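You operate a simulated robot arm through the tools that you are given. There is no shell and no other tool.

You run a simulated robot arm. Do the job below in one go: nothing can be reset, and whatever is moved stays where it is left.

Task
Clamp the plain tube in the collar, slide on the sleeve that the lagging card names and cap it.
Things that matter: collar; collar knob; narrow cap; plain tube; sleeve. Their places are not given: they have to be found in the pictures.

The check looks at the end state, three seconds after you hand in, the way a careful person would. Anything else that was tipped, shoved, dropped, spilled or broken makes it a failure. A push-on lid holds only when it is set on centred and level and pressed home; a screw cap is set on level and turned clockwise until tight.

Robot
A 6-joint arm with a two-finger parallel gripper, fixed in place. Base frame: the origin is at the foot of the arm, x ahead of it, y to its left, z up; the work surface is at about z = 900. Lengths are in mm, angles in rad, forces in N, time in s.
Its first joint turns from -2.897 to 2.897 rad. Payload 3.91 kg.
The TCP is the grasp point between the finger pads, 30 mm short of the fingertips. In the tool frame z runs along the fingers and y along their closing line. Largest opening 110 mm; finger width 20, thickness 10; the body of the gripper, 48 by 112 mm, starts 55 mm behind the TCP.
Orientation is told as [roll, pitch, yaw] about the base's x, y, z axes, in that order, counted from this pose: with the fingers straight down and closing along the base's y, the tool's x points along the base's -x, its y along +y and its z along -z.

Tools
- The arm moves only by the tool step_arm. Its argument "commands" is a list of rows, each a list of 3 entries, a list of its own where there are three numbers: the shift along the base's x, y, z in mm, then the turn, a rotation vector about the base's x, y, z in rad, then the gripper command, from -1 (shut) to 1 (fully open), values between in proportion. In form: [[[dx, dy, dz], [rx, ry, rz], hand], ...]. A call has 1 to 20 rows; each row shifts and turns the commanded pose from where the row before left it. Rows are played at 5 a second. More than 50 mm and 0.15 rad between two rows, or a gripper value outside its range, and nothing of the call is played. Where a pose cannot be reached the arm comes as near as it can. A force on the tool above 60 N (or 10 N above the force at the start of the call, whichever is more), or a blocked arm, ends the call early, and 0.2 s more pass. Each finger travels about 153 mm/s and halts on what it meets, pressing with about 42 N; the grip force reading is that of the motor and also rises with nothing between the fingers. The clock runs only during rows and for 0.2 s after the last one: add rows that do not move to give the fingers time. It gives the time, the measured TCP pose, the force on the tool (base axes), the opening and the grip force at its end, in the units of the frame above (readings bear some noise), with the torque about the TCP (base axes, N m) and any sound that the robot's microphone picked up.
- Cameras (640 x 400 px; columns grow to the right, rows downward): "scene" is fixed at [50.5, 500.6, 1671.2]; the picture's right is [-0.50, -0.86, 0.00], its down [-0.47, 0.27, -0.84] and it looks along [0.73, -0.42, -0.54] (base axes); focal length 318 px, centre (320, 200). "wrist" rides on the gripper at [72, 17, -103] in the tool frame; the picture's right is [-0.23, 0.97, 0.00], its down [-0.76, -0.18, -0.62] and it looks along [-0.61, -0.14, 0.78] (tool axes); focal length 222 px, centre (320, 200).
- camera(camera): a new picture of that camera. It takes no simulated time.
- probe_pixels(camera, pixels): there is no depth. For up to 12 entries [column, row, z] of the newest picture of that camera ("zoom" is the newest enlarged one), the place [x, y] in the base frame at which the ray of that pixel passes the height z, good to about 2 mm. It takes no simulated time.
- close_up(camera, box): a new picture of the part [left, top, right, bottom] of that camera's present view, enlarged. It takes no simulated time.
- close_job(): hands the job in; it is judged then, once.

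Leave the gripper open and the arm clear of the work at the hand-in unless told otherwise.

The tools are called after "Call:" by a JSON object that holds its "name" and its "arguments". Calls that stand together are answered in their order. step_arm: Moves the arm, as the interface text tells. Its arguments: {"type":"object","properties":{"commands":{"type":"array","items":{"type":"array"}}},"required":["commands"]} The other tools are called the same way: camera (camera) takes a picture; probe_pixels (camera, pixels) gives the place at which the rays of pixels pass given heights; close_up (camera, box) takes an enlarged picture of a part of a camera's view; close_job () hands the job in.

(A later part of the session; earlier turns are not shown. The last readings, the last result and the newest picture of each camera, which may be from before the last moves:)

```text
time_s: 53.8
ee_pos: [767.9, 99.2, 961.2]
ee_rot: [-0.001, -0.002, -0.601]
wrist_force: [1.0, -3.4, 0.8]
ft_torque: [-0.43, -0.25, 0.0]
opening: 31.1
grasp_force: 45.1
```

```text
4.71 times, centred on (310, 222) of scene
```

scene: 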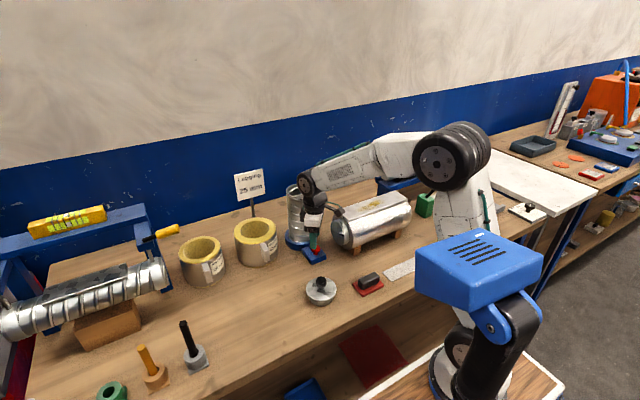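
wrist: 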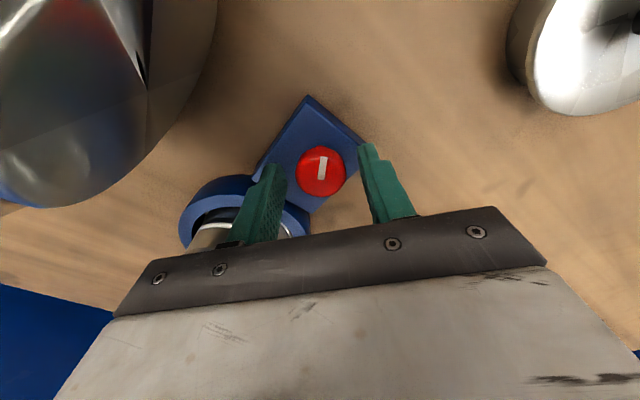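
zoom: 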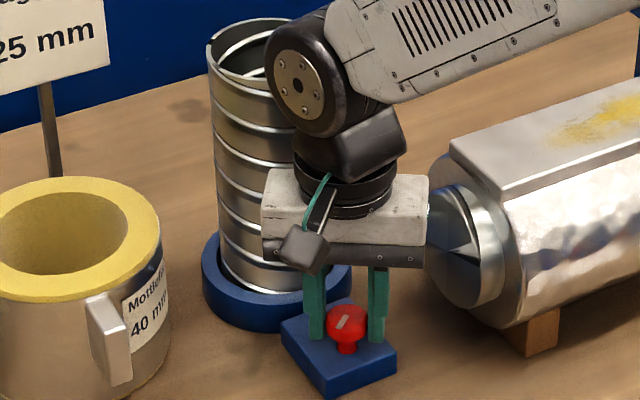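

4.2 rad in total, still free. I continue to −1.8 rad (5.4 rad total).

Call:
{"name": "step_arm", "arguments": {"commands": [[[0, 0, 0], [0, 0, -0.1], -1], [[0, 0, 0], [0, 0, -0.1], -1], [[0, 0, 0], [0, 0, -0.1], -1], [[0, 0, 0], [0, 0, -0.1], -1], [[0, 0, 0], [0, 0, -0.1], -1], [[0, 0, 0], [0, 0, -0.1], -1], [[0, 0, 0], [0, 0, -0.1], -1], [[0, 0, 0], [0, 0, -0.1], -1], [[0, 0, 0], [0, 0, -0.1], -1], [[0, 0, 0], [0, 0, -0.1], -1], [[0, 0, 0], [0, 0, -0.1], -1], [[0, 0, 0], [0, 0, -0.1], -1], [[0, 0, 0], [0, 0, 0], -1]]}}

Call:
{"name": "close_up", "arguments": {"camera": "wrist", "box": [240, 120, 400, 240]}}

Call:
{"name": "close_up", "arguments": {"camera": "scene", "box": [270, 180, 350, 265]}}

```text
time_s: 56.6
ee_pos: [767.8, 100.1, 961.8]
ee_rot: [-0.002, -0.002, -1.803]
wrist_force: [-2.3, -1.1, -2.1]
ft_torque: [0.07, -0.06, 0.09]
opening: 30.9
grasp_force: 45.4
```

```text
3.33 times, centred on (320, 180) of wrist
```

zoom: 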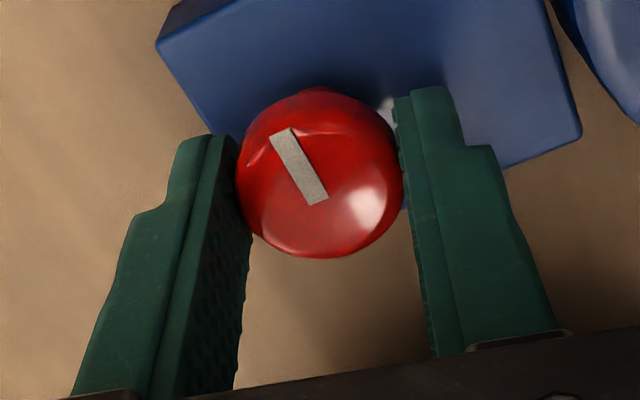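

```text
4.71 times, centred on (310, 222) of scene
```

zoom: 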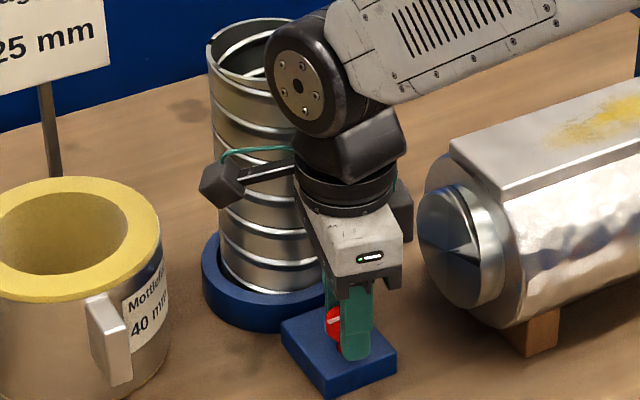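

The mark has now moved against the fingers by about 0.65 rad: the knob stopped after about 4.7 rad (three quarters of a turn) and the fingers slipped. I regrip and try a little further to confirm that it is tight.

Call:
{"name": "step_arm", "arguments": {"commands": [[[0, 0, 0], [0, 0, 0], -0.1], [[0, 0, 0], [0, 0, 0], -0.1], [[0, 0, 0], [0, 0, 0.15], -0.1], [[0, 0, 0], [0, 0, 0.15], -0.1], [[0, 0, 0], [0, 0, 0.15], -0.1], [[0, 0, 0], [0, 0, 0.15], -0.1], [[0, 0, 0], [0, 0, 0.15], -0.1], [[0, 0, 0], [0, 0, 0.15], -0.1], [[0, 0, 0], [0, 0, 0.15], -0.1], [[0, 0, 0], [0, 0, 0.15], -0.1], [[0, 0, 0], [0, 0, 0], -0.4], [[0, 0, 0], [0, 0, 0], -1], [[0, 0, 0], [0, 0, 0], -1]]}}

Call:
{"name": "close_up", "arguments": {"camera": "wrist", "box": [240, 120, 400, 240]}}

Call:
{"name": "step_arm", "arguments": {"commands": [[[0, 0, 0], [0, 0, -0.08], -1], [[0, 0, 0], [0, 0, -0.08], -1]]}}

Call:
{"name": "close_up", "arguments": {"camera": "wrist", "box": [240, 120, 400, 240]}}

```text
time_s: 59.4
ee_pos: [769.3, 98.4, 960.9]
ee_rot: [0.0, -0.001, -0.601]
wrist_force: [-1.0, 1.0, -1.0]
ft_torque: [0.49, -0.23, 0.12]
opening: 31.4
grasp_force: 45.2
```

```text
3.33 times, centred on (320, 180) of wrist
```

zoom: 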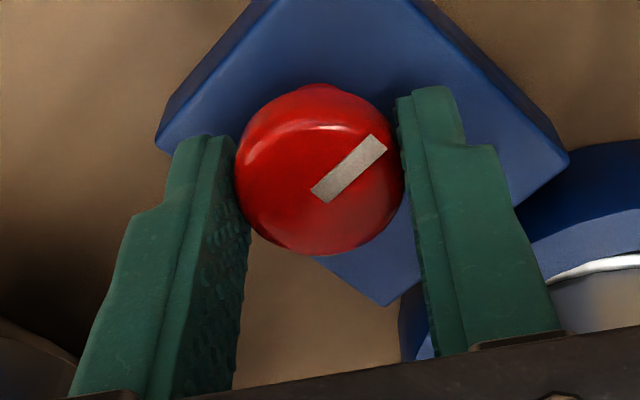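

```text
time_s: 60.0
ee_pos: [769.6, 99.2, 961.3]
ee_rot: [0.0, -0.001, -0.762]
wrist_force: [-0.9, -0.8, -1.3]
ft_torque: [0.0, 0.03, 0.17]
opening: 30.9
grasp_force: 45.1
```

```text
3.33 times, centred on (320, 180) of wrist
```

zoom: 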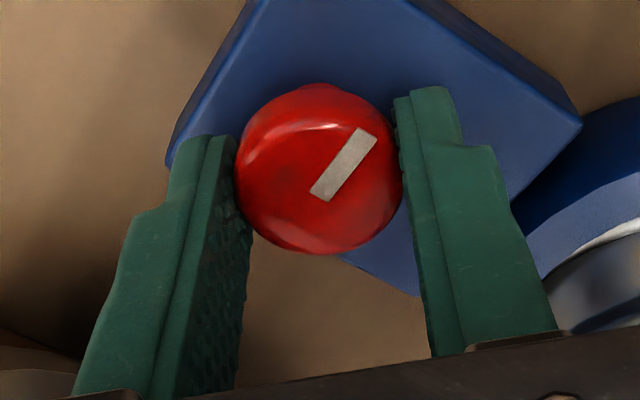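

The knob no longer turns while the hand slips on it at 0.17 N m: the clamp is tight. I open, rise and turn the hand back to yaw 0.

Call:
{"name": "step_arm", "arguments": {"commands": [[[0, 0, 0], [0, 0, 0], -0.1], [[0, 0, 0], [0, 0, 0], -0.1], [[0, 0, 20], [0, 0, 0], -0.1], [[0, 0, 25], [0, 0, 0], -0.1], [[0, 0, 25], [0, 0, 0], -0.1], [[0, 0, 30], [0, 0, 0], -0.1], [[0, 0, 30], [0, 0, 0.15], 0.5], [[-10, 0, 30], [0, 0, 0.15], 1], [[-10, 0, 30], [0, 0, 0.15], 1], [[-10, 0, 20], [0, 0, 0.15], 1], [[-20, 0, 10], [0, 0, 0.16], 1], [[-20, 0, 0], [0, 0, 0], 1], [[0, 0, 0], [0, 0, 0], 1]]}}

Call:
{"name": "camera", "arguments": {"camera": "scene"}}

Call:
{"name": "close_up", "arguments": {"camera": "scene", "box": [270, 175, 340, 265]}}

Call:
{"name": "camera", "arguments": {"camera": "wrist"}}

```text
refused: row 11 steps farther than a row can; nothing moved
```

```text
taken
```

scene: 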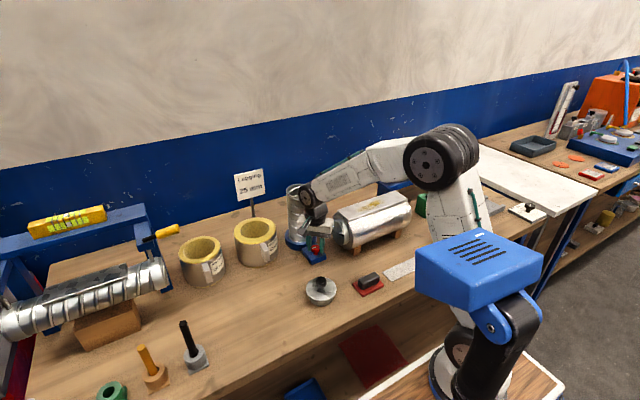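

```text
4.44 times, centred on (305, 220) of scene
```

zoom: 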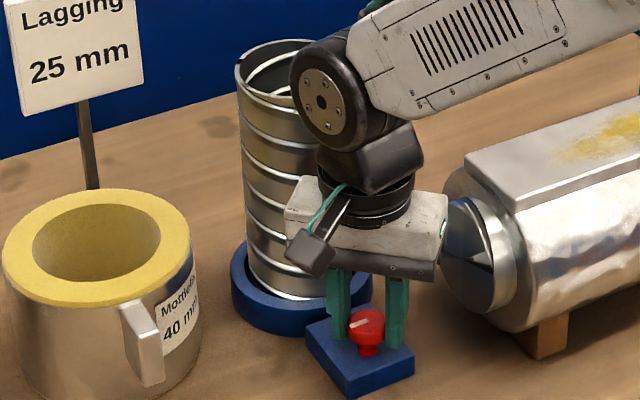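

```text
taken
```

wrist: 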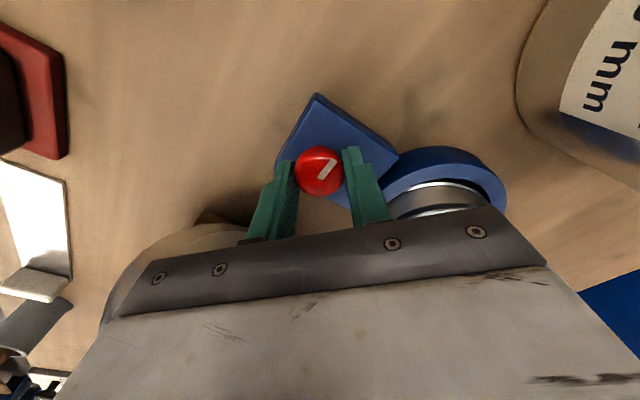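

The call was refused because one row turned 0.16 rad; nothing moved. I send it again within the limit.

Call:
{"name": "step_arm", "arguments": {"commands": [[[0, 0, 0], [0, 0, 0], -0.1], [[0, 0, 0], [0, 0, 0], -0.1], [[0, 0, 20], [0, 0, 0], -0.1], [[0, 0, 25], [0, 0, 0], -0.1], [[0, 0, 25], [0, 0, 0], -0.1], [[0, 0, 30], [0, 0, 0], -0.1], [[0, 0, 30], [0, 0, 0.13], 0.5], [[-10, 0, 30], [0, 0, 0.13], 1], [[-10, 0, 30], [0, 0, 0.13], 1], [[-10, 0, 20], [0, 0, 0.13], 1], [[-20, 0, 10], [0, 0, 0.13], 1], [[-20, 0, 0], [0, 0, 0.11], 1], [[0, 0, 0], [0, 0, 0], 1]]}}

Call:
{"name": "close_up", "arguments": {"camera": "scene", "box": [270, 175, 340, 265]}}

Call:
{"name": "camera", "arguments": {"camera": "wrist"}}

```text
time_s: 62.8
ee_pos: [700.1, 98.6, 1181.5]
ee_rot: [0.001, 0.001, 0.0]
wrist_force: [0.6, 0.5, -0.2]
ft_torque: [0.02, 0.0, 0.0]
opening: 110.0
grasp_force: 0.1
```

```text
4.44 times, centred on (305, 220) of scene
```

zoom: 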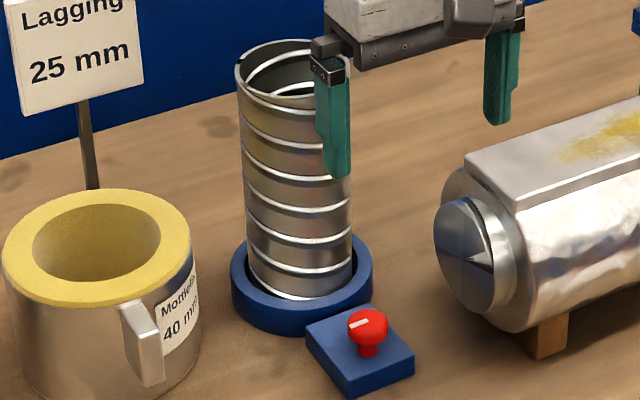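

```text
taken
```

wrist: 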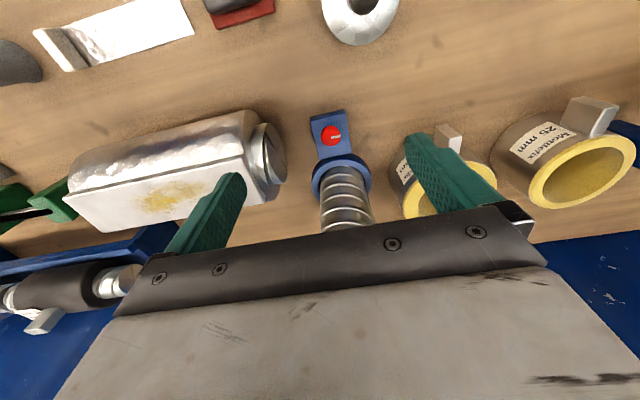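

The mark now points to +y: the collar is clamped. Next the sleeve: I move over to (740,440,1180) for a closer view of the sleeve's tab.

Call:
{"name": "step_arm", "arguments": {"commands": [[[3.3, 28.4, 0], [0, 0, 0], 1], [[3.3, 28.4, 0], [0, 0, 0], 1], [[3.3, 28.4, 0], [0, 0, 0], 1], [[3.3, 28.4, 0], [0, 0, 0], 1], [[3.3, 28.4, 0], [0, 0, 0], 1], [[3.3, 28.4, 0], [0, 0, 0], 1], [[3.3, 28.4, 0], [0, 0, 0], 1], [[3.3, 28.4, 0], [0, 0, 0], 1], [[3.3, 28.4, 0], [0, 0, 0], 1], [[3.3, 28.4, 0], [0, 0, 0], 1], [[3.3, 28.4, 0], [0, 0, 0], 1], [[3.3, 28.4, 0], [0, 0, 0], 1], [[0, 0, 0], [0, 0, 0], 1]]}}

Call:
{"name": "camera", "arguments": {"camera": "wrist"}}

Call:
{"name": "close_up", "arguments": {"camera": "wrist", "box": [260, 60, 420, 180]}}

```text
time_s: 65.4
ee_pos: [734.5, 424.3, 1183.1]
ee_rot: [-0.015, 0.008, -0.003]
wrist_force: [-24.9, -54.3, 4.2]
ft_torque: [1.18, -0.5, 0.77]
opening: 83.2
grasp_force: 0.0
stopped in row 12: the force on the tool passed its limit at 74 N (the readings are from after the stop); the commanded pose is now the measured one
```

```text
taken
```

wrist: 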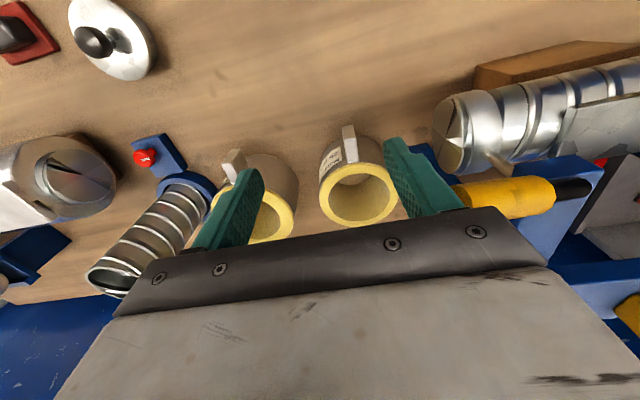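

```text
3.33 times, centred on (340, 120) of wrist
```

zoom: 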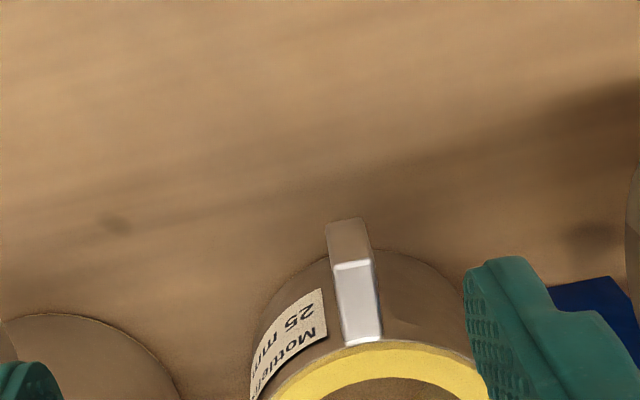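

The +y finger met the yellow handle of the blue frame (force −54 N in y); it stands higher and nearer than I took it for. I back away in −y at once and look.

Call:
{"name": "step_arm", "arguments": {"commands": [[[0, -10, 0], [0, 0, 0], 1], [[0, -25, 0], [0, 0, 0], 1], [[0, -25, 0], [0, 0, 0], 1], [[0, 0, 0], [0, 0, 0], 1]]}}

Call:
{"name": "camera", "arguments": {"camera": "wrist"}}

Call:
{"name": "camera", "arguments": {"camera": "scene"}}

Call:
{"name": "close_up", "arguments": {"camera": "scene", "box": [0, 190, 240, 340]}}

```text
time_s: 66.4
ee_pos: [733.6, 369.1, 1180.8]
ee_rot: [-0.01, 0.005, -0.002]
wrist_force: [0.5, 0.6, -1.0]
ft_torque: [0.0, -0.03, 0.03]
opening: 110.2
grasp_force: 0.0
```

```text
taken
```

wrist: 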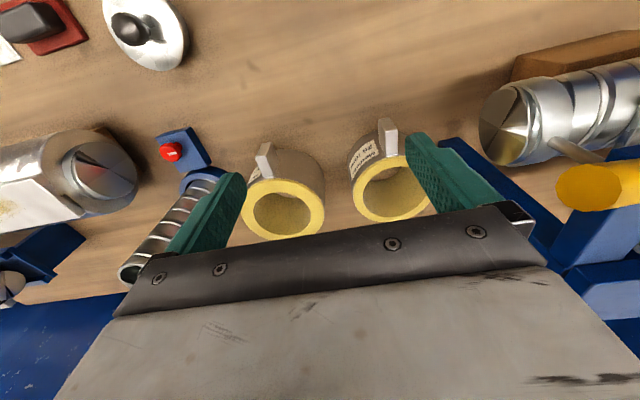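

```text
taken
```

scene: 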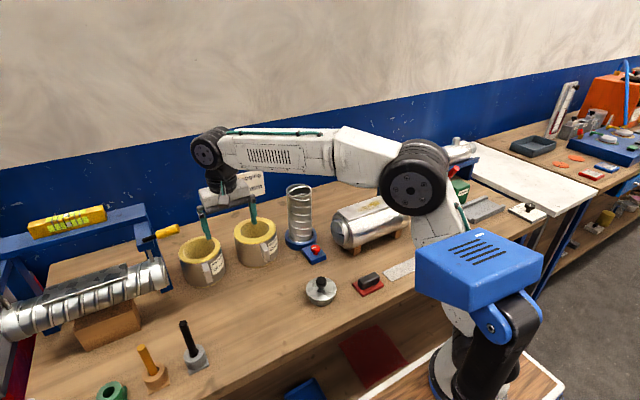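

```text
2.67 times, centred on (120, 265) of scene
```

zoom: 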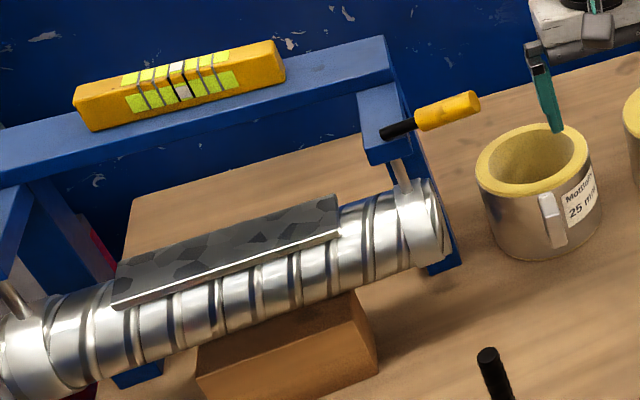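

The handle and everything on the frame look unmoved compared with the first pictures, and the fingers reopened to 110. I straighten the tiny tilt left over from the contact, and triangulate the handle's tip so as to stay clear of it.

Call:
{"name": "step_arm", "arguments": {"commands": [[[0, 0, 0], [0.01, -0.005, 0.002], 1], [[0, 0, 0], [0, 0, 0], 1]]}}

Call:
{"name": "camera", "arguments": {"camera": "wrist"}}

Call:
{"name": "probe_pixels", "arguments": {"camera": "wrist", "pixels": [[560, 187, 1120], [560, 187, 1140], [560, 187, 1160], [560, 187, 1180]]}}

Call:
{"name": "probe_pixels", "arguments": {"camera": "scene", "pixels": [[180, 228.5, 1120], [180, 228.5, 1140], [180, 228.5, 1160], [180, 228.5, 1180]]}}

Call:
{"name": "close_up", "arguments": {"camera": "wrist", "box": [330, 100, 450, 230]}}

```text
time_s: 67.0
ee_pos: [733.5, 368.5, 1180.8]
ee_rot: [-0.002, 0.002, -0.001]
wrist_force: [0.9, 0.1, 0.5]
ft_torque: [-0.01, -0.01, -0.02]
opening: 110.0
grasp_force: 0.1
```

```text
taken
```

wrist: 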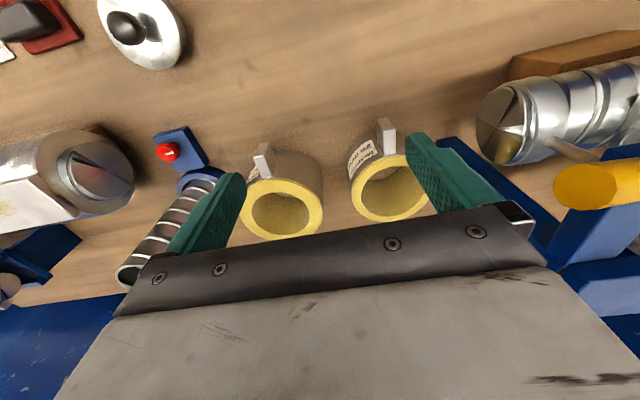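

```text
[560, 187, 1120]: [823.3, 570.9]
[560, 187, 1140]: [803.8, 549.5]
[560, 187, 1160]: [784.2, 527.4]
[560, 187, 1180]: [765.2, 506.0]
```

```text
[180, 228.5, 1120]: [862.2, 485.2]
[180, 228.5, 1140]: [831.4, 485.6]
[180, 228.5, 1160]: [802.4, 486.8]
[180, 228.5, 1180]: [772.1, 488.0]
```

```text
3.08 times, centred on (390, 165) of wrist
```

zoom: 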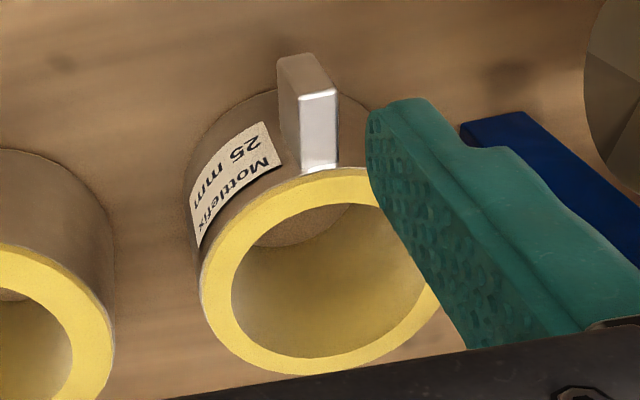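

The handle's tip is at about (757,491,1190). Above the sleeve's tab the round wrist joint would come near it, so I measure the joint's place relative to the tool before going there.

Call:
{"name": "close_up", "arguments": {"camera": "scene", "box": [180, 115, 276, 185]}}

Call:
{"name": "close_up", "arguments": {"camera": "scene", "box": [130, 210, 194, 250]}}

```text
5.71 times, centred on (228, 150) of scene
```

zoom: 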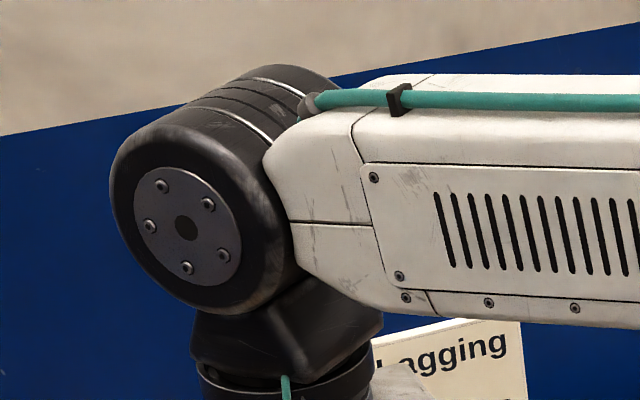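

```text
10.00 times, centred on (162, 230) of scene
```

zoom: 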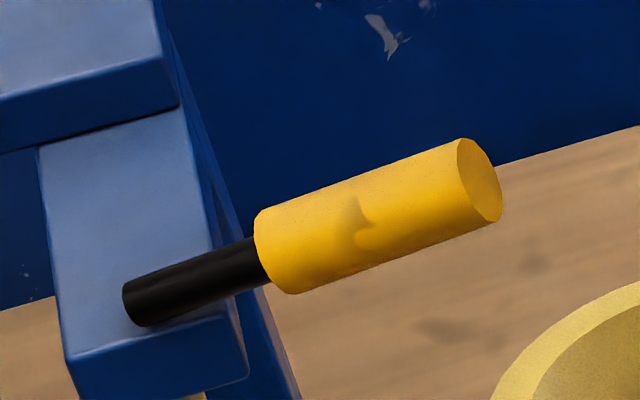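

Call:
{"name": "probe_pixels", "arguments": {"camera": "scene", "pixels": [[204.7, 154.9, 1340], [204.7, 154.9, 1360], [204.7, 154.9, 1380], [204.7, 154.9, 1400], [178.7, 228, 1180], [178.7, 228, 1190], [178.7, 228, 1200], [156, 237, 1180], [156, 237, 1190], [156, 237, 1200], [143, 240, 1190], [143, 240, 1200]]}}

Call:
{"name": "close_up", "arguments": {"camera": "wrist", "box": [520, 120, 640, 260]}}

```text
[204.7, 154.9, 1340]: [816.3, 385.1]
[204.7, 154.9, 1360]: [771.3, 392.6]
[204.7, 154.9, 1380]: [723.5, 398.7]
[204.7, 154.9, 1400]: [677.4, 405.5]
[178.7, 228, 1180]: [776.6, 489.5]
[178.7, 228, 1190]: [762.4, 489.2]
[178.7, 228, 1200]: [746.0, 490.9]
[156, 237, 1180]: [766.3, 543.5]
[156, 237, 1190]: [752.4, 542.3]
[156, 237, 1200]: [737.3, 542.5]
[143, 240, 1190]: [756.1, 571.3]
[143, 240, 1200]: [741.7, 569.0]
```

```text
2.86 times, centred on (580, 190) of wrist
```

zoom: 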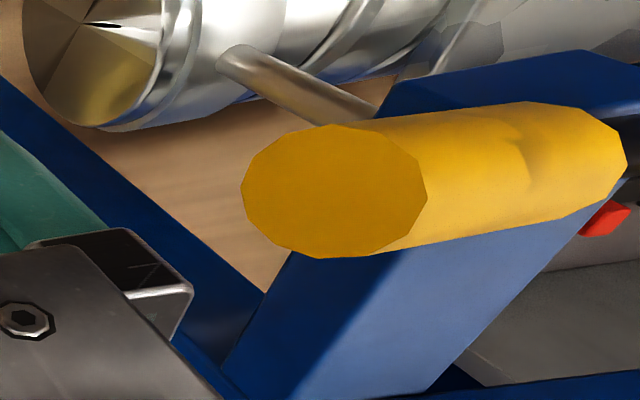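

Call:
{"name": "probe_pixels", "arguments": {"camera": "wrist", "pixels": [[584.5, 187.2, 1180], [584.5, 187.2, 1190], [584.5, 187.2, 1200], [584.5, 187.2, 1210]]}}

```text
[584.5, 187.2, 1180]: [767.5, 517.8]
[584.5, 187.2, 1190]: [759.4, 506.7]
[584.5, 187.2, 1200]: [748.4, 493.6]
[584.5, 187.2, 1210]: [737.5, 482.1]
```

Handle axis is at about x 745, z 1201, from y 490 onwards. The joint disc sits 200 mm above the TCP and 34 mm sideways. I now triangulate the tab's edges (outer top, outer bottom, inner top) from both cameras.

Call:
{"name": "probe_pixels", "arguments": {"camera": "wrist", "pixels": [[389, 130.9, 980], [389, 130.9, 1000], [389, 130.9, 1020], [381.5, 118.5, 930], [381.5, 118.5, 950], [381.5, 118.5, 970], [390, 155.3, 990], [390, 155.3, 1010], [382.9, 131.5, 1000], [395.5, 129.9, 1000]]}}

Call:
{"name": "probe_pixels", "arguments": {"camera": "scene", "pixels": [[207, 271, 980], [207, 271, 1000], [207, 271, 1020], [210.1, 282.3, 930], [210.1, 282.3, 950], [210.1, 282.3, 970], [204.4, 262.4, 990], [204.4, 262.4, 1010]]}}

Call:
{"name": "close_up", "arguments": {"camera": "scene", "box": [185, 250, 225, 295]}}

```text
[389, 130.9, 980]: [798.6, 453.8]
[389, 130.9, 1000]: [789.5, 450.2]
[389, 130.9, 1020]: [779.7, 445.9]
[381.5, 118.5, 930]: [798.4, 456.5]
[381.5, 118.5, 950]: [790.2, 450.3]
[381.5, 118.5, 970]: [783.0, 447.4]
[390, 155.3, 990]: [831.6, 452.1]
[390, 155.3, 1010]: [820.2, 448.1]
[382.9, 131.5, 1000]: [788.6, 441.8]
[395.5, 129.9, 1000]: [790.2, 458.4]
```

```text
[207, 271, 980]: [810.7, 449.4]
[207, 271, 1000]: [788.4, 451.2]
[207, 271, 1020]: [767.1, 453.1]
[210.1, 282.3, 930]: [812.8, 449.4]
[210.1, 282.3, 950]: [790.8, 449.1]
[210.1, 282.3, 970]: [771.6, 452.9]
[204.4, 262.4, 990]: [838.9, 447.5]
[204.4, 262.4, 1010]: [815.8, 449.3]
```

```text
8.89 times, centred on (205, 272) of scene
```

zoom: 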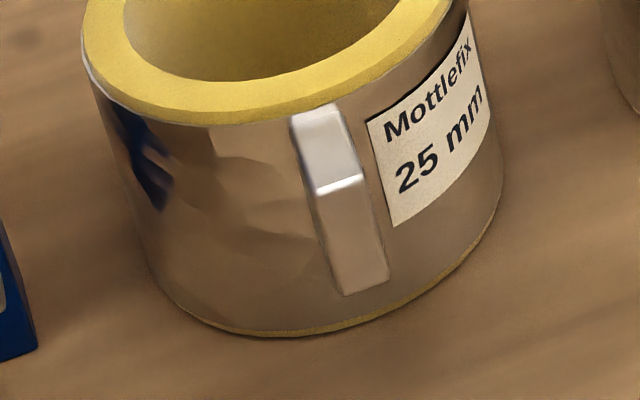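

The tab spans x 789–818, y 442–458, z 950–1001. A vertical hand would later foul the tube with its box, so I will hold the tab with the hand leaning back 0.6 rad (toward the robot). I check where the duct end on the left stands.

Call:
{"name": "probe_pixels", "arguments": {"camera": "wrist", "pixels": [[500, 125, 940], [500, 125, 970], [500, 125, 1000], [480, 105, 970], [545, 160, 1000], [570, 150, 1050]]}}

Call:
{"name": "probe_pixels", "arguments": {"camera": "scene", "pixels": [[160, 276, 940], [160, 276, 970], [160, 276, 1000], [163, 290, 940]]}}

Call:
{"name": "close_up", "arguments": {"camera": "wrist", "box": [440, 40, 640, 240]}}

Call:
{"name": "close_up", "arguments": {"camera": "scene", "box": [110, 210, 210, 310]}}

```text
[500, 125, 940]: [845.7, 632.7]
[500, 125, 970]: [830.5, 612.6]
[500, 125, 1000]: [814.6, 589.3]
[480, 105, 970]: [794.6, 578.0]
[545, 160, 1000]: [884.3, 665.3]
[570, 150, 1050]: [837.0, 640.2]
```

```text
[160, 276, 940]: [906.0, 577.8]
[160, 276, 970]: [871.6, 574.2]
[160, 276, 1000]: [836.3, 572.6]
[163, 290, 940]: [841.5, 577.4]
```

```text
2.00 times, centred on (540, 140) of wrist
```

zoom: 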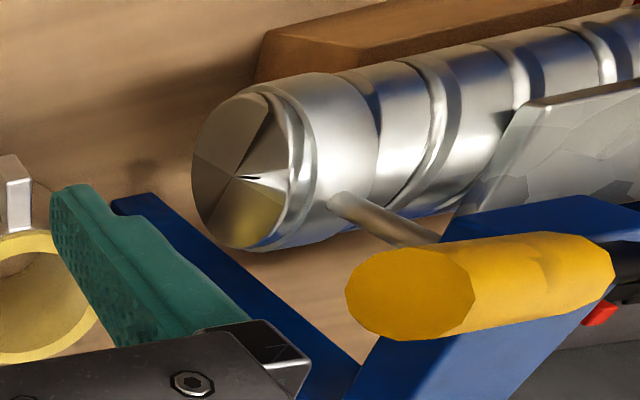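

```text
4.00 times, centred on (160, 260) of scene
```

zoom: 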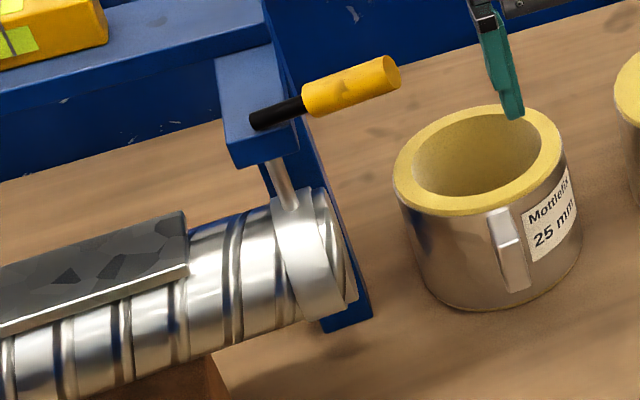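

The duct end is beyond y≈565, the hand stays below y 510 there: enough room. I narrow the fingers to about 50 mm and lean the hand back 0.6 rad (rotation about −y) here in free space, then check the pose.

Call:
{"name": "step_arm", "arguments": {"commands": [[[0, 0, 0], [0, -0.12, 0], 0.3], [[0, 0, 0], [0, -0.12, 0], -0.1], [[0, 0, 0], [0, -0.12, 0], -0.1], [[0, 0, 0], [0, -0.12, 0], -0.1], [[0, 0, 0], [0, -0.12, 0], -0.1], [[0, 0, 0], [0, 0, 0], -0.1], [[0, 0, 0], [0, 0, 0], -0.1]]}}

Call:
{"name": "camera", "arguments": {"camera": "wrist"}}

Call:
{"name": "camera", "arguments": {"camera": "scene"}}

```text
time_s: 68.6
ee_pos: [733.8, 369.1, 1179.3]
ee_rot: [-0.001, -0.599, 0.0]
wrist_force: [0.5, 0.1, -0.3]
ft_torque: [0.0, -0.01, -0.02]
opening: 49.5
grasp_force: 0.1
```

```text
taken
```

wrist: 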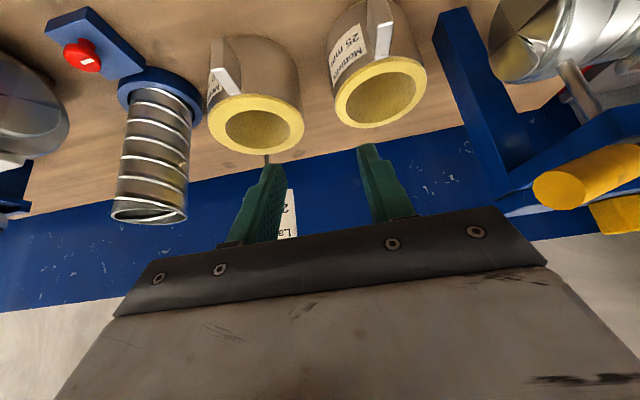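

```text
taken
```

scene: 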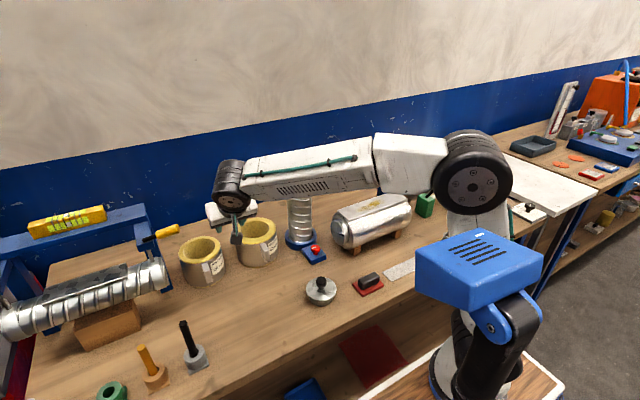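

The leaned pose is reached. I now go down to a pre-grasp place at about (740,420,1060) and look at the tab from there.

Call:
{"name": "step_arm", "arguments": {"commands": [[[0, 10, -20], [0, 0, 0], -0.1], [[0, 10, -25], [0, 0, 0], -0.1], [[2, 10, -25], [0, 0, 0], -0.1], [[2, 10, -25], [0, 0, 0], -0.1], [[2, 11, -24], [0, 0, 0], -0.1], [[0, 0, 0], [0, 0, 0], -0.1]]}}

Call:
{"name": "camera", "arguments": {"camera": "wrist"}}

Call:
{"name": "close_up", "arguments": {"camera": "scene", "box": [120, 160, 280, 300]}}

```text
time_s: 70.0
ee_pos: [740.4, 420.1, 1061.2]
ee_rot: [-0.003, -0.597, 0.0]
wrist_force: [0.1, 0.5, -1.0]
ft_torque: [0.03, 0.0, 0.02]
opening: 49.6
grasp_force: 0.0
```

```text
taken
```

wrist: 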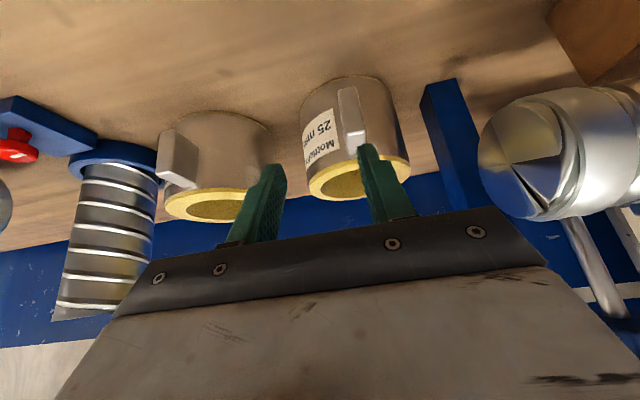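

```text
2.86 times, centred on (200, 230) of scene
```

zoom: 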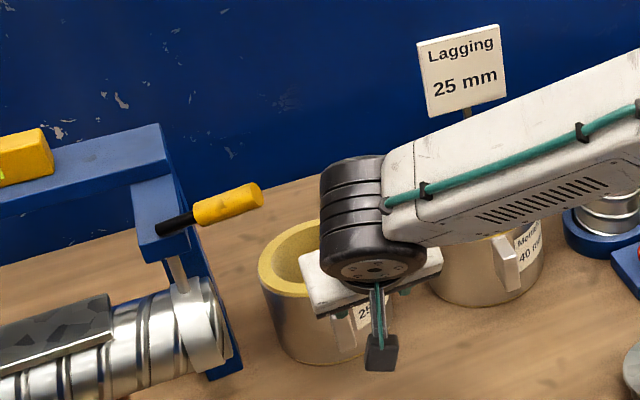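

The arm is clear of the handle; the tab is at wrist (352,125). I move to the line of approach at (751,450.5,1043).

Call:
{"name": "step_arm", "arguments": {"commands": [[[5, 10, -9], [0, 0, 0], -0.1], [[6, 20, -9], [0, 0, 0], -0.1], [[0, 0, 0], [0, 0, 0], -0.1], [[0, 0, 0], [0, 0, 0], -0.1]]}}

Call:
{"name": "camera", "arguments": {"camera": "wrist"}}

Call:
{"name": "close_up", "arguments": {"camera": "wrist", "box": [240, 60, 420, 230]}}

Call:
{"name": "close_up", "arguments": {"camera": "scene", "box": [120, 160, 280, 300]}}

```text
time_s: 71.0
ee_pos: [754.3, 451.7, 1041.5]
ee_rot: [-0.001, -0.599, -0.001]
wrist_force: [-0.3, -0.7, 0.3]
ft_torque: [0.02, 0.01, 0.01]
opening: 49.5
grasp_force: 0.0
```

```text
taken
```

wrist: 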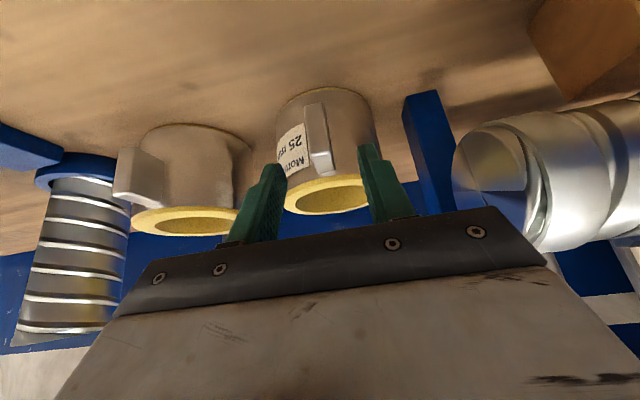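

```text
2.35 times, centred on (330, 145) of wrist
```

zoom: 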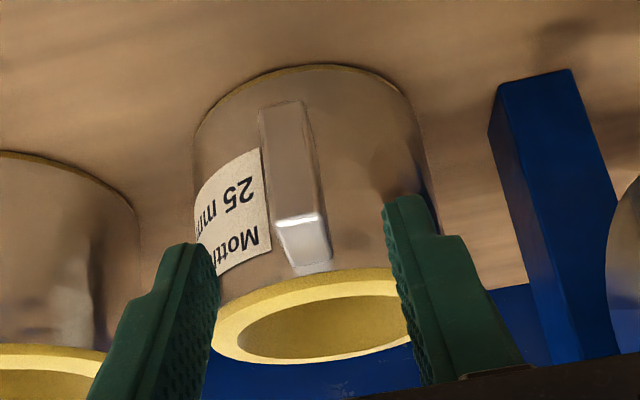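

```text
2.86 times, centred on (200, 230) of scene
```

zoom: 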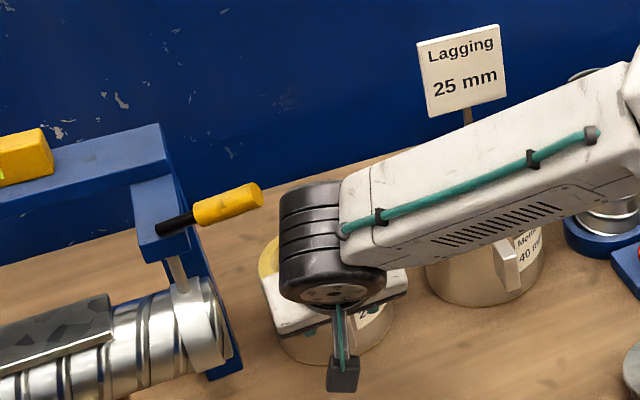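

The tab is centred between the fingers. I advance along the tool axis in 5 small rows to about (791,450.5,985).

Call:
{"name": "step_arm", "arguments": {"commands": [[[7.8, -0.1, -11.5], [0, 0, 0], -0.1], [[7.8, -0.1, -11.5], [0, 0, 0], -0.1], [[7.8, -0.1, -11.5], [0, 0, 0], -0.1], [[7.8, -0.1, -11.5], [0, 0, 0], -0.1], [[0, 0, 0], [0, 0, 0], -0.1]]}}

Call:
{"name": "close_up", "arguments": {"camera": "wrist", "box": [240, 60, 420, 230]}}

Call:
{"name": "close_up", "arguments": {"camera": "scene", "box": [140, 200, 260, 300]}}

```text
time_s: 72.2
ee_pos: [783.4, 451.2, 997.1]
ee_rot: [-0.002, -0.598, -0.002]
wrist_force: [-0.4, -0.3, 0.5]
ft_torque: [0.01, -0.02, 0.03]
opening: 49.3
grasp_force: 0.1
```

```text
2.35 times, centred on (330, 145) of wrist
```

zoom: 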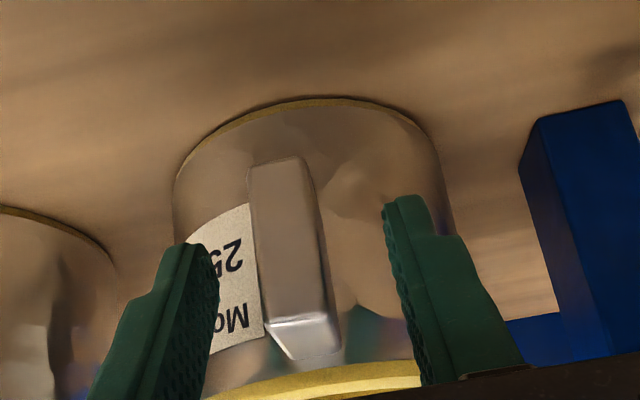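

```text
4.00 times, centred on (200, 250) of scene
```

zoom: 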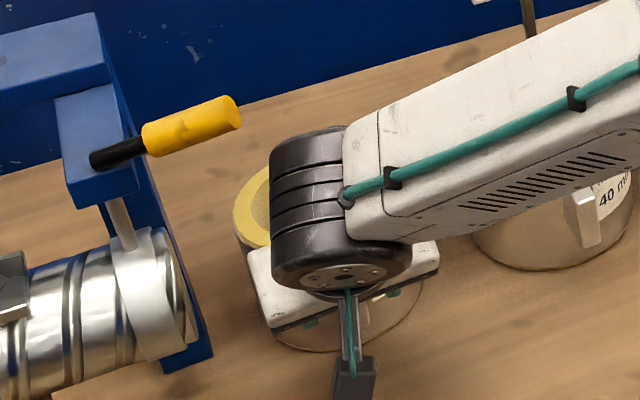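

The tab edge is right at the grasp point. I go the last 12 mm and look at it once more.

Call:
{"name": "step_arm", "arguments": {"commands": [[[3.7, -0.2, -5.7], [0, 0, 0], -0.1], [[3.7, -0.2, -5.8], [0, 0, 0], -0.1], [[0, 0, 0], [0, 0, 0], -0.1]]}}

Call:
{"name": "close_up", "arguments": {"camera": "wrist", "box": [240, 60, 420, 230]}}

```text
time_s: 73.0
ee_pos: [791.0, 450.1, 986.1]
ee_rot: [-0.002, -0.597, 0.0]
wrist_force: [0.0, -0.8, -0.4]
ft_torque: [0.01, 0.03, 0.0]
opening: 49.3
grasp_force: 0.0
```

```text
2.35 times, centred on (330, 145) of wrist
```

zoom: 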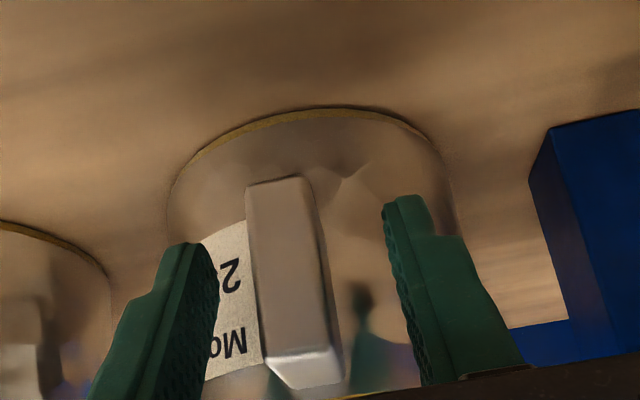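

No contact yet and the tab lies between the pads. I close gently on it.

Call:
{"name": "step_arm", "arguments": {"commands": [[[0, 0, 0], [0, 0, 0], -0.35], [[0, 0, 0], [0, 0, 0], -0.55], [[0, 0, 0], [0, 0, 0], -0.63], [[0, 0, 0], [0, 0, 0], -0.67], [[0, 0, 0], [0, 0, 0], -0.71], [[0, 0, 0], [0, 0, 0], -0.8], [[0, 0, 0], [0, 0, 0], -1], [[0, 0, 0], [0, 0, 0], -1]]}}

Call:
{"name": "close_up", "arguments": {"camera": "wrist", "box": [240, 60, 420, 230]}}

```text
time_s: 74.8
ee_pos: [789.5, 450.8, 985.0]
ee_rot: [-0.003, -0.599, 0.0]
wrist_force: [0.4, -0.6, 0.1]
ft_torque: [0.0, -0.02, -0.09]
opening: 17.7
grasp_force: 42.2
```

```text
2.35 times, centred on (330, 145) of wrist
```

zoom: 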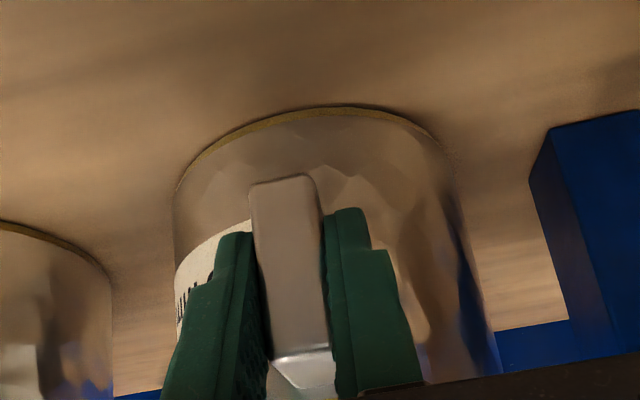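

Gripped the tab at 17.7 mm. I lift 10 mm and check weight, torque and whether the sleeve stays level.

Call:
{"name": "step_arm", "arguments": {"commands": [[[0, 0, 3], [0, 0, 0], -1], [[0, 0, 3], [0, 0, 0], -1], [[0, 0, 4], [0, 0, 0], -1], [[0, 0, 0], [0, 0, 0], -1], [[0, 0, 0], [0, 0, 0], -1]]}}

Call:
{"name": "camera", "arguments": {"camera": "wrist"}}

Call:
{"name": "close_up", "arguments": {"camera": "scene", "box": [160, 200, 260, 300]}}

```text
time_s: 76.0
ee_pos: [791.2, 450.7, 995.0]
ee_rot: [0.0, -0.598, -0.001]
wrist_force: [-0.6, 0.5, -1.1]
ft_torque: [0.01, 0.14, 0.0]
opening: 17.4
grasp_force: 42.1
```

```text
taken
```

wrist: 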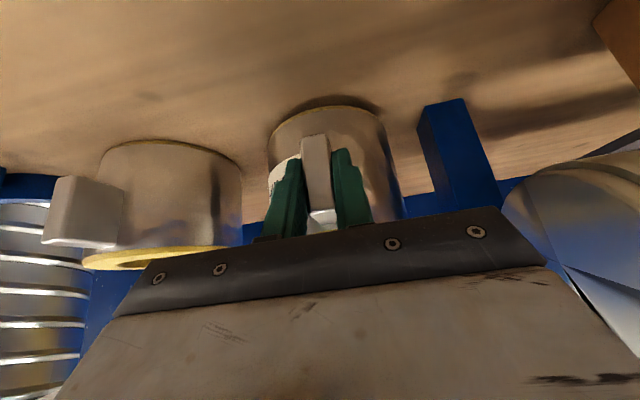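

```text
4.00 times, centred on (210, 250) of scene
```

zoom: 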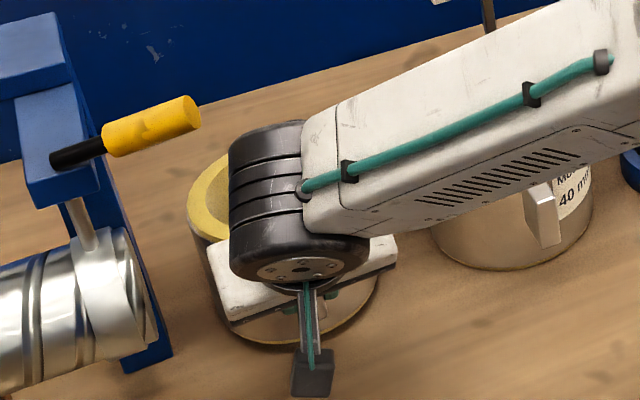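

The sleeve hangs free (about 1 N, torque 0.14 N m). I lift it 40 mm, shift away from the handle to y≈420, then rise to z≈1235 so its bottom clears the tube top.

Call:
{"name": "step_arm", "arguments": {"commands": [[[0, 0, 15], [0, 0, 0], -1], [[0, 0, 20], [0, 0, 0], -1], [[-3, -10, 20], [0, 0, 0], -1], [[-3, -10, 20], [0, 0, 0], -1], [[-3, -10, 20], [0, 0, 0], -1], [[-4.5, 0, 20], [0, 0, 0], -1], [[-4.5, 0, 20], [0, 0, 0], -1], [[-4.5, 0, 20], [0, 0, 0], -1], [[-4.5, 0, 20], [0, 0, 0], -1], [[-4.5, 0, 20], [0, 0, 0], -1], [[-4.5, 0, 20], [0, 0, 0], -1], [[-5, 0, 25], [0, 0, 0], -1], [[0, 0, 0], [0, 0, 0], -1]]}}

Call:
{"name": "camera", "arguments": {"camera": "scene"}}

Call:
{"name": "camera", "arguments": {"camera": "wrist"}}

```text
time_s: 78.8
ee_pos: [749.8, 420.8, 1235.4]
ee_rot: [-0.002, -0.596, -0.002]
wrist_force: [-0.9, -1.2, -1.7]
ft_torque: [0.01, 0.14, 0.0]
opening: 17.6
grasp_force: 41.9
```

```text
taken
```

scene: 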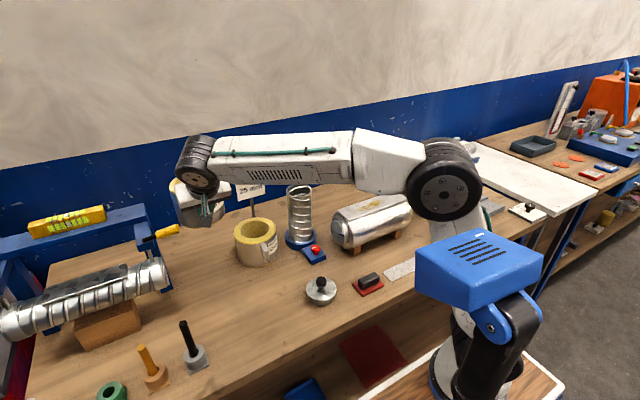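

```text
taken
```

wrist: 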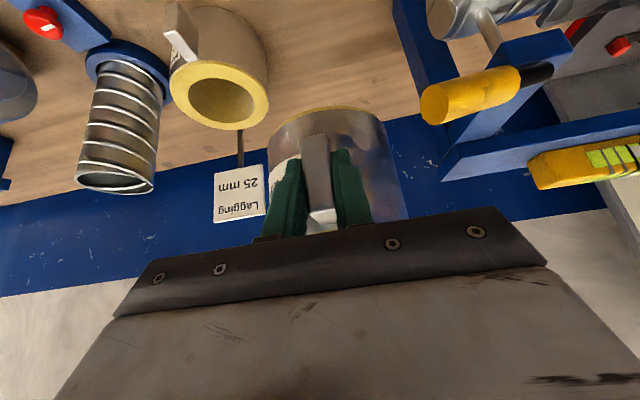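

Sleeve held. I carry it along −y at x≈750 (well clear of the card at x≈975) to y≈101.

Call:
{"name": "step_arm", "arguments": {"commands": [[[0, -20, 0], [0, 0, 0], -1], [[0, -30, 0], [0, 0, 0], -1], [[0, -30, 0], [0, 0, 0], -1], [[0, -30, 0], [0, 0, 0], -1], [[0, -30, 0], [0, 0, 0], -1], [[0, -30, 0], [0, 0, 0], -1], [[0, -30, 0], [0, 0, 0], -1], [[0, -30, 0], [0, 0, 0], -1], [[0, -30, 0], [0, 0, 0], -1], [[0, -30, 0], [0, 0, 0], -1], [[0, -20, 0], [0, 0, 0], -1], [[0, -9, 0], [0, 0, 0], -1], [[0, 0, 0], [0, 0, 0], -1]]}}

Call:
{"name": "camera", "arguments": {"camera": "scene"}}

Call:
{"name": "close_up", "arguments": {"camera": "scene", "box": [250, 120, 370, 260]}}

Call:
{"name": "camera", "arguments": {"camera": "wrist"}}

```text
time_s: 81.6
ee_pos: [748.9, 100.5, 1237.1]
ee_rot: [-0.001, -0.599, 0.0]
wrist_force: [-0.5, 0.1, -1.5]
ft_torque: [-0.03, 0.13, 0.0]
opening: 17.4
grasp_force: 42.0
```

```text
taken
```

scene: 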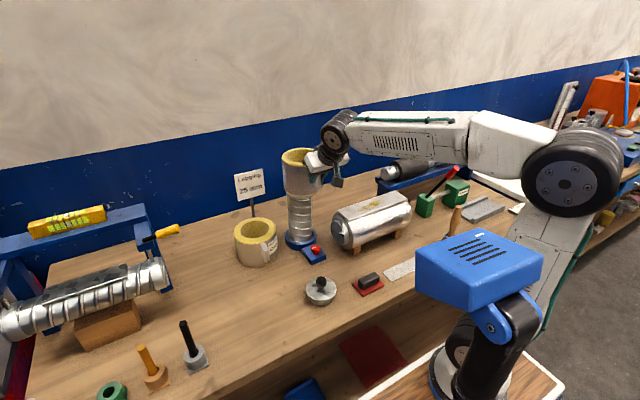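

```text
2.86 times, centred on (310, 190) of scene
```

zoom: 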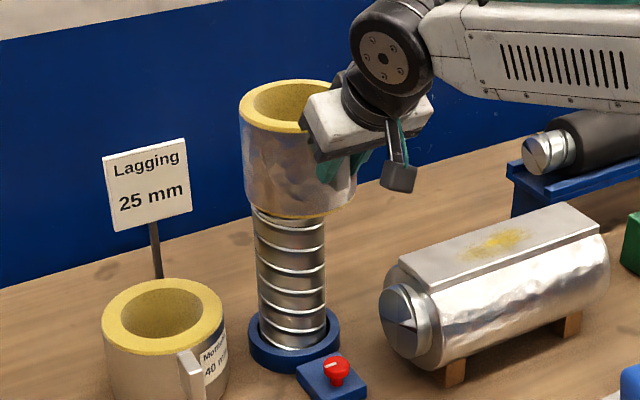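

```text
taken
```

wrist: 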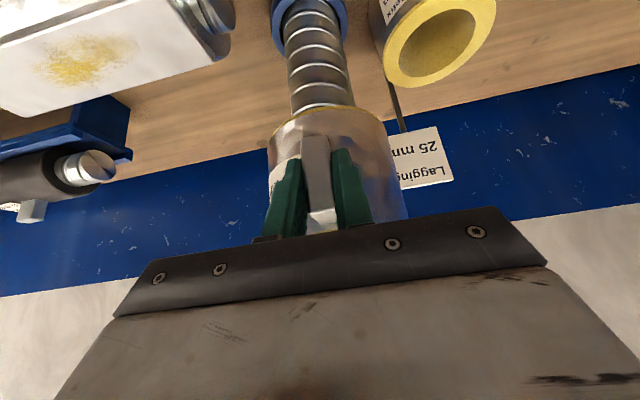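

The sleeve hangs at about 40 mm before the tube. I fit its rim in the fixed camera to learn the exact offset of its axis from the tool.

Call:
{"name": "close_up", "arguments": {"camera": "scene", "box": [284, 140, 340, 200]}}

```text
6.67 times, centred on (312, 170) of scene
```

zoom: 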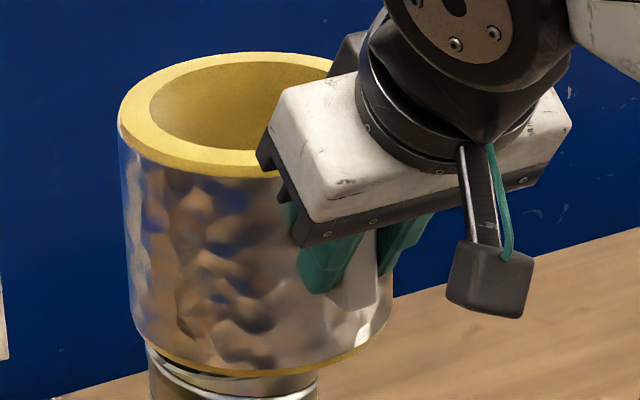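

Call:
{"name": "probe_pixels", "arguments": {"camera": "zoom", "pixels": [[133, 318, 1151], [150, 342, 1151], [200, 366, 1151], [260, 374, 1151], [320, 362, 1151], [365, 340, 1151], [390, 310, 1151]]}}

Call:
{"name": "probe_pixels", "arguments": {"camera": "zoom", "pixels": [[119, 115, 1262], [130, 90, 1262], [155, 72, 1262], [200, 57, 1262], [260, 52, 1262], [310, 57, 1262], [125, 140, 1262], [160, 163, 1262], [220, 176, 1262]]}}

```text
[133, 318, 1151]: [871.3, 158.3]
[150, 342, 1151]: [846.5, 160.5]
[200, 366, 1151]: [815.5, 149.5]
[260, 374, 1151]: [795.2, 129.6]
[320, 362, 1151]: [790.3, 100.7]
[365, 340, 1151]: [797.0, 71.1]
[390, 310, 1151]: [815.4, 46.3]
```

```text
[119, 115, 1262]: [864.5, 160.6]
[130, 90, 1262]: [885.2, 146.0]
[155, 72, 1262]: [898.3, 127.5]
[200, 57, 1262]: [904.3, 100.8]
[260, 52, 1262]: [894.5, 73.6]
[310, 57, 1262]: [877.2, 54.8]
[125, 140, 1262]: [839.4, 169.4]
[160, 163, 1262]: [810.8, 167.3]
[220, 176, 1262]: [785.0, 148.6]
```

The fit is sensitive to the assumed height, so I check the probe against points whose place I know: the wrist camera box and a fingertip.

Call:
{"name": "probe_pixels", "arguments": {"camera": "zoom", "pixels": [[488, 278, 1281], [318, 292, 1208], [330, 285, 1210], [372, 300, 1202], [362, 345, 1151]]}}

Call:
{"name": "close_up", "arguments": {"camera": "scene", "box": [300, 160, 330, 190]}}

Call:
{"name": "close_up", "arguments": {"camera": "wrist", "box": [240, 80, 430, 240]}}

```text
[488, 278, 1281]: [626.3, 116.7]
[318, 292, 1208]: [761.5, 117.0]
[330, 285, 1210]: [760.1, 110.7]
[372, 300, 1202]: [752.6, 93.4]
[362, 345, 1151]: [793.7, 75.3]
```

```text
13.33 times, centred on (315, 175) of scene
```

zoom: 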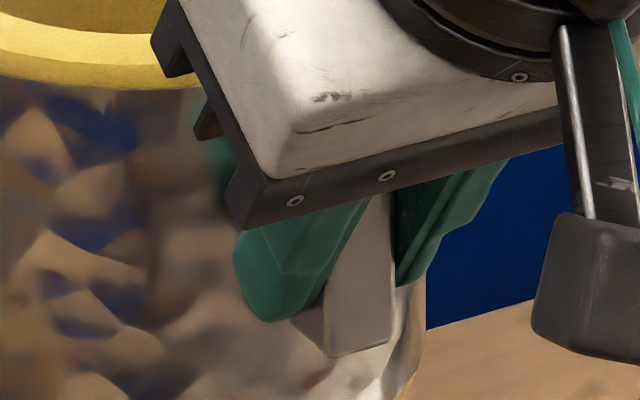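

```text
2.50 times, centred on (335, 160) of wrist
```

zoom: 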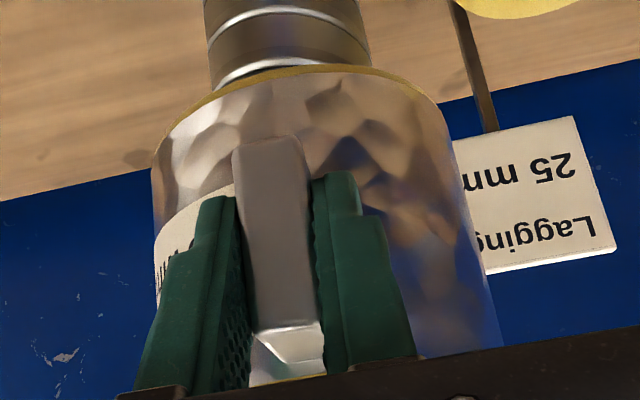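

The probe agrees with known points to within about 5 mm. I use the wrist view's sight of the sleeve's lower edge together with the scene view to settle axis offset and height.

Call:
{"name": "probe_pixels", "arguments": {"camera": "zoom", "pixels": [[300, 66, 1145], [300, 66, 1151], [300, 66, 1157], [300, 66, 1163], [230, 80, 1151], [370, 71, 1151], [165, 135, 1151], [430, 98, 1151], [230, 80, 1160], [370, 71, 1160]]}}

```text
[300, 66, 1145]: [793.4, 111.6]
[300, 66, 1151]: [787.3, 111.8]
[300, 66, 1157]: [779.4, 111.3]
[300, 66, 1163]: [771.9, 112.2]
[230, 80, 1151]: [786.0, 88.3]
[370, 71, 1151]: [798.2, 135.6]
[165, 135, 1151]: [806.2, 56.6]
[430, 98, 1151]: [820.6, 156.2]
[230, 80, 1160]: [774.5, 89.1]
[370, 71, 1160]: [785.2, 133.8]
```

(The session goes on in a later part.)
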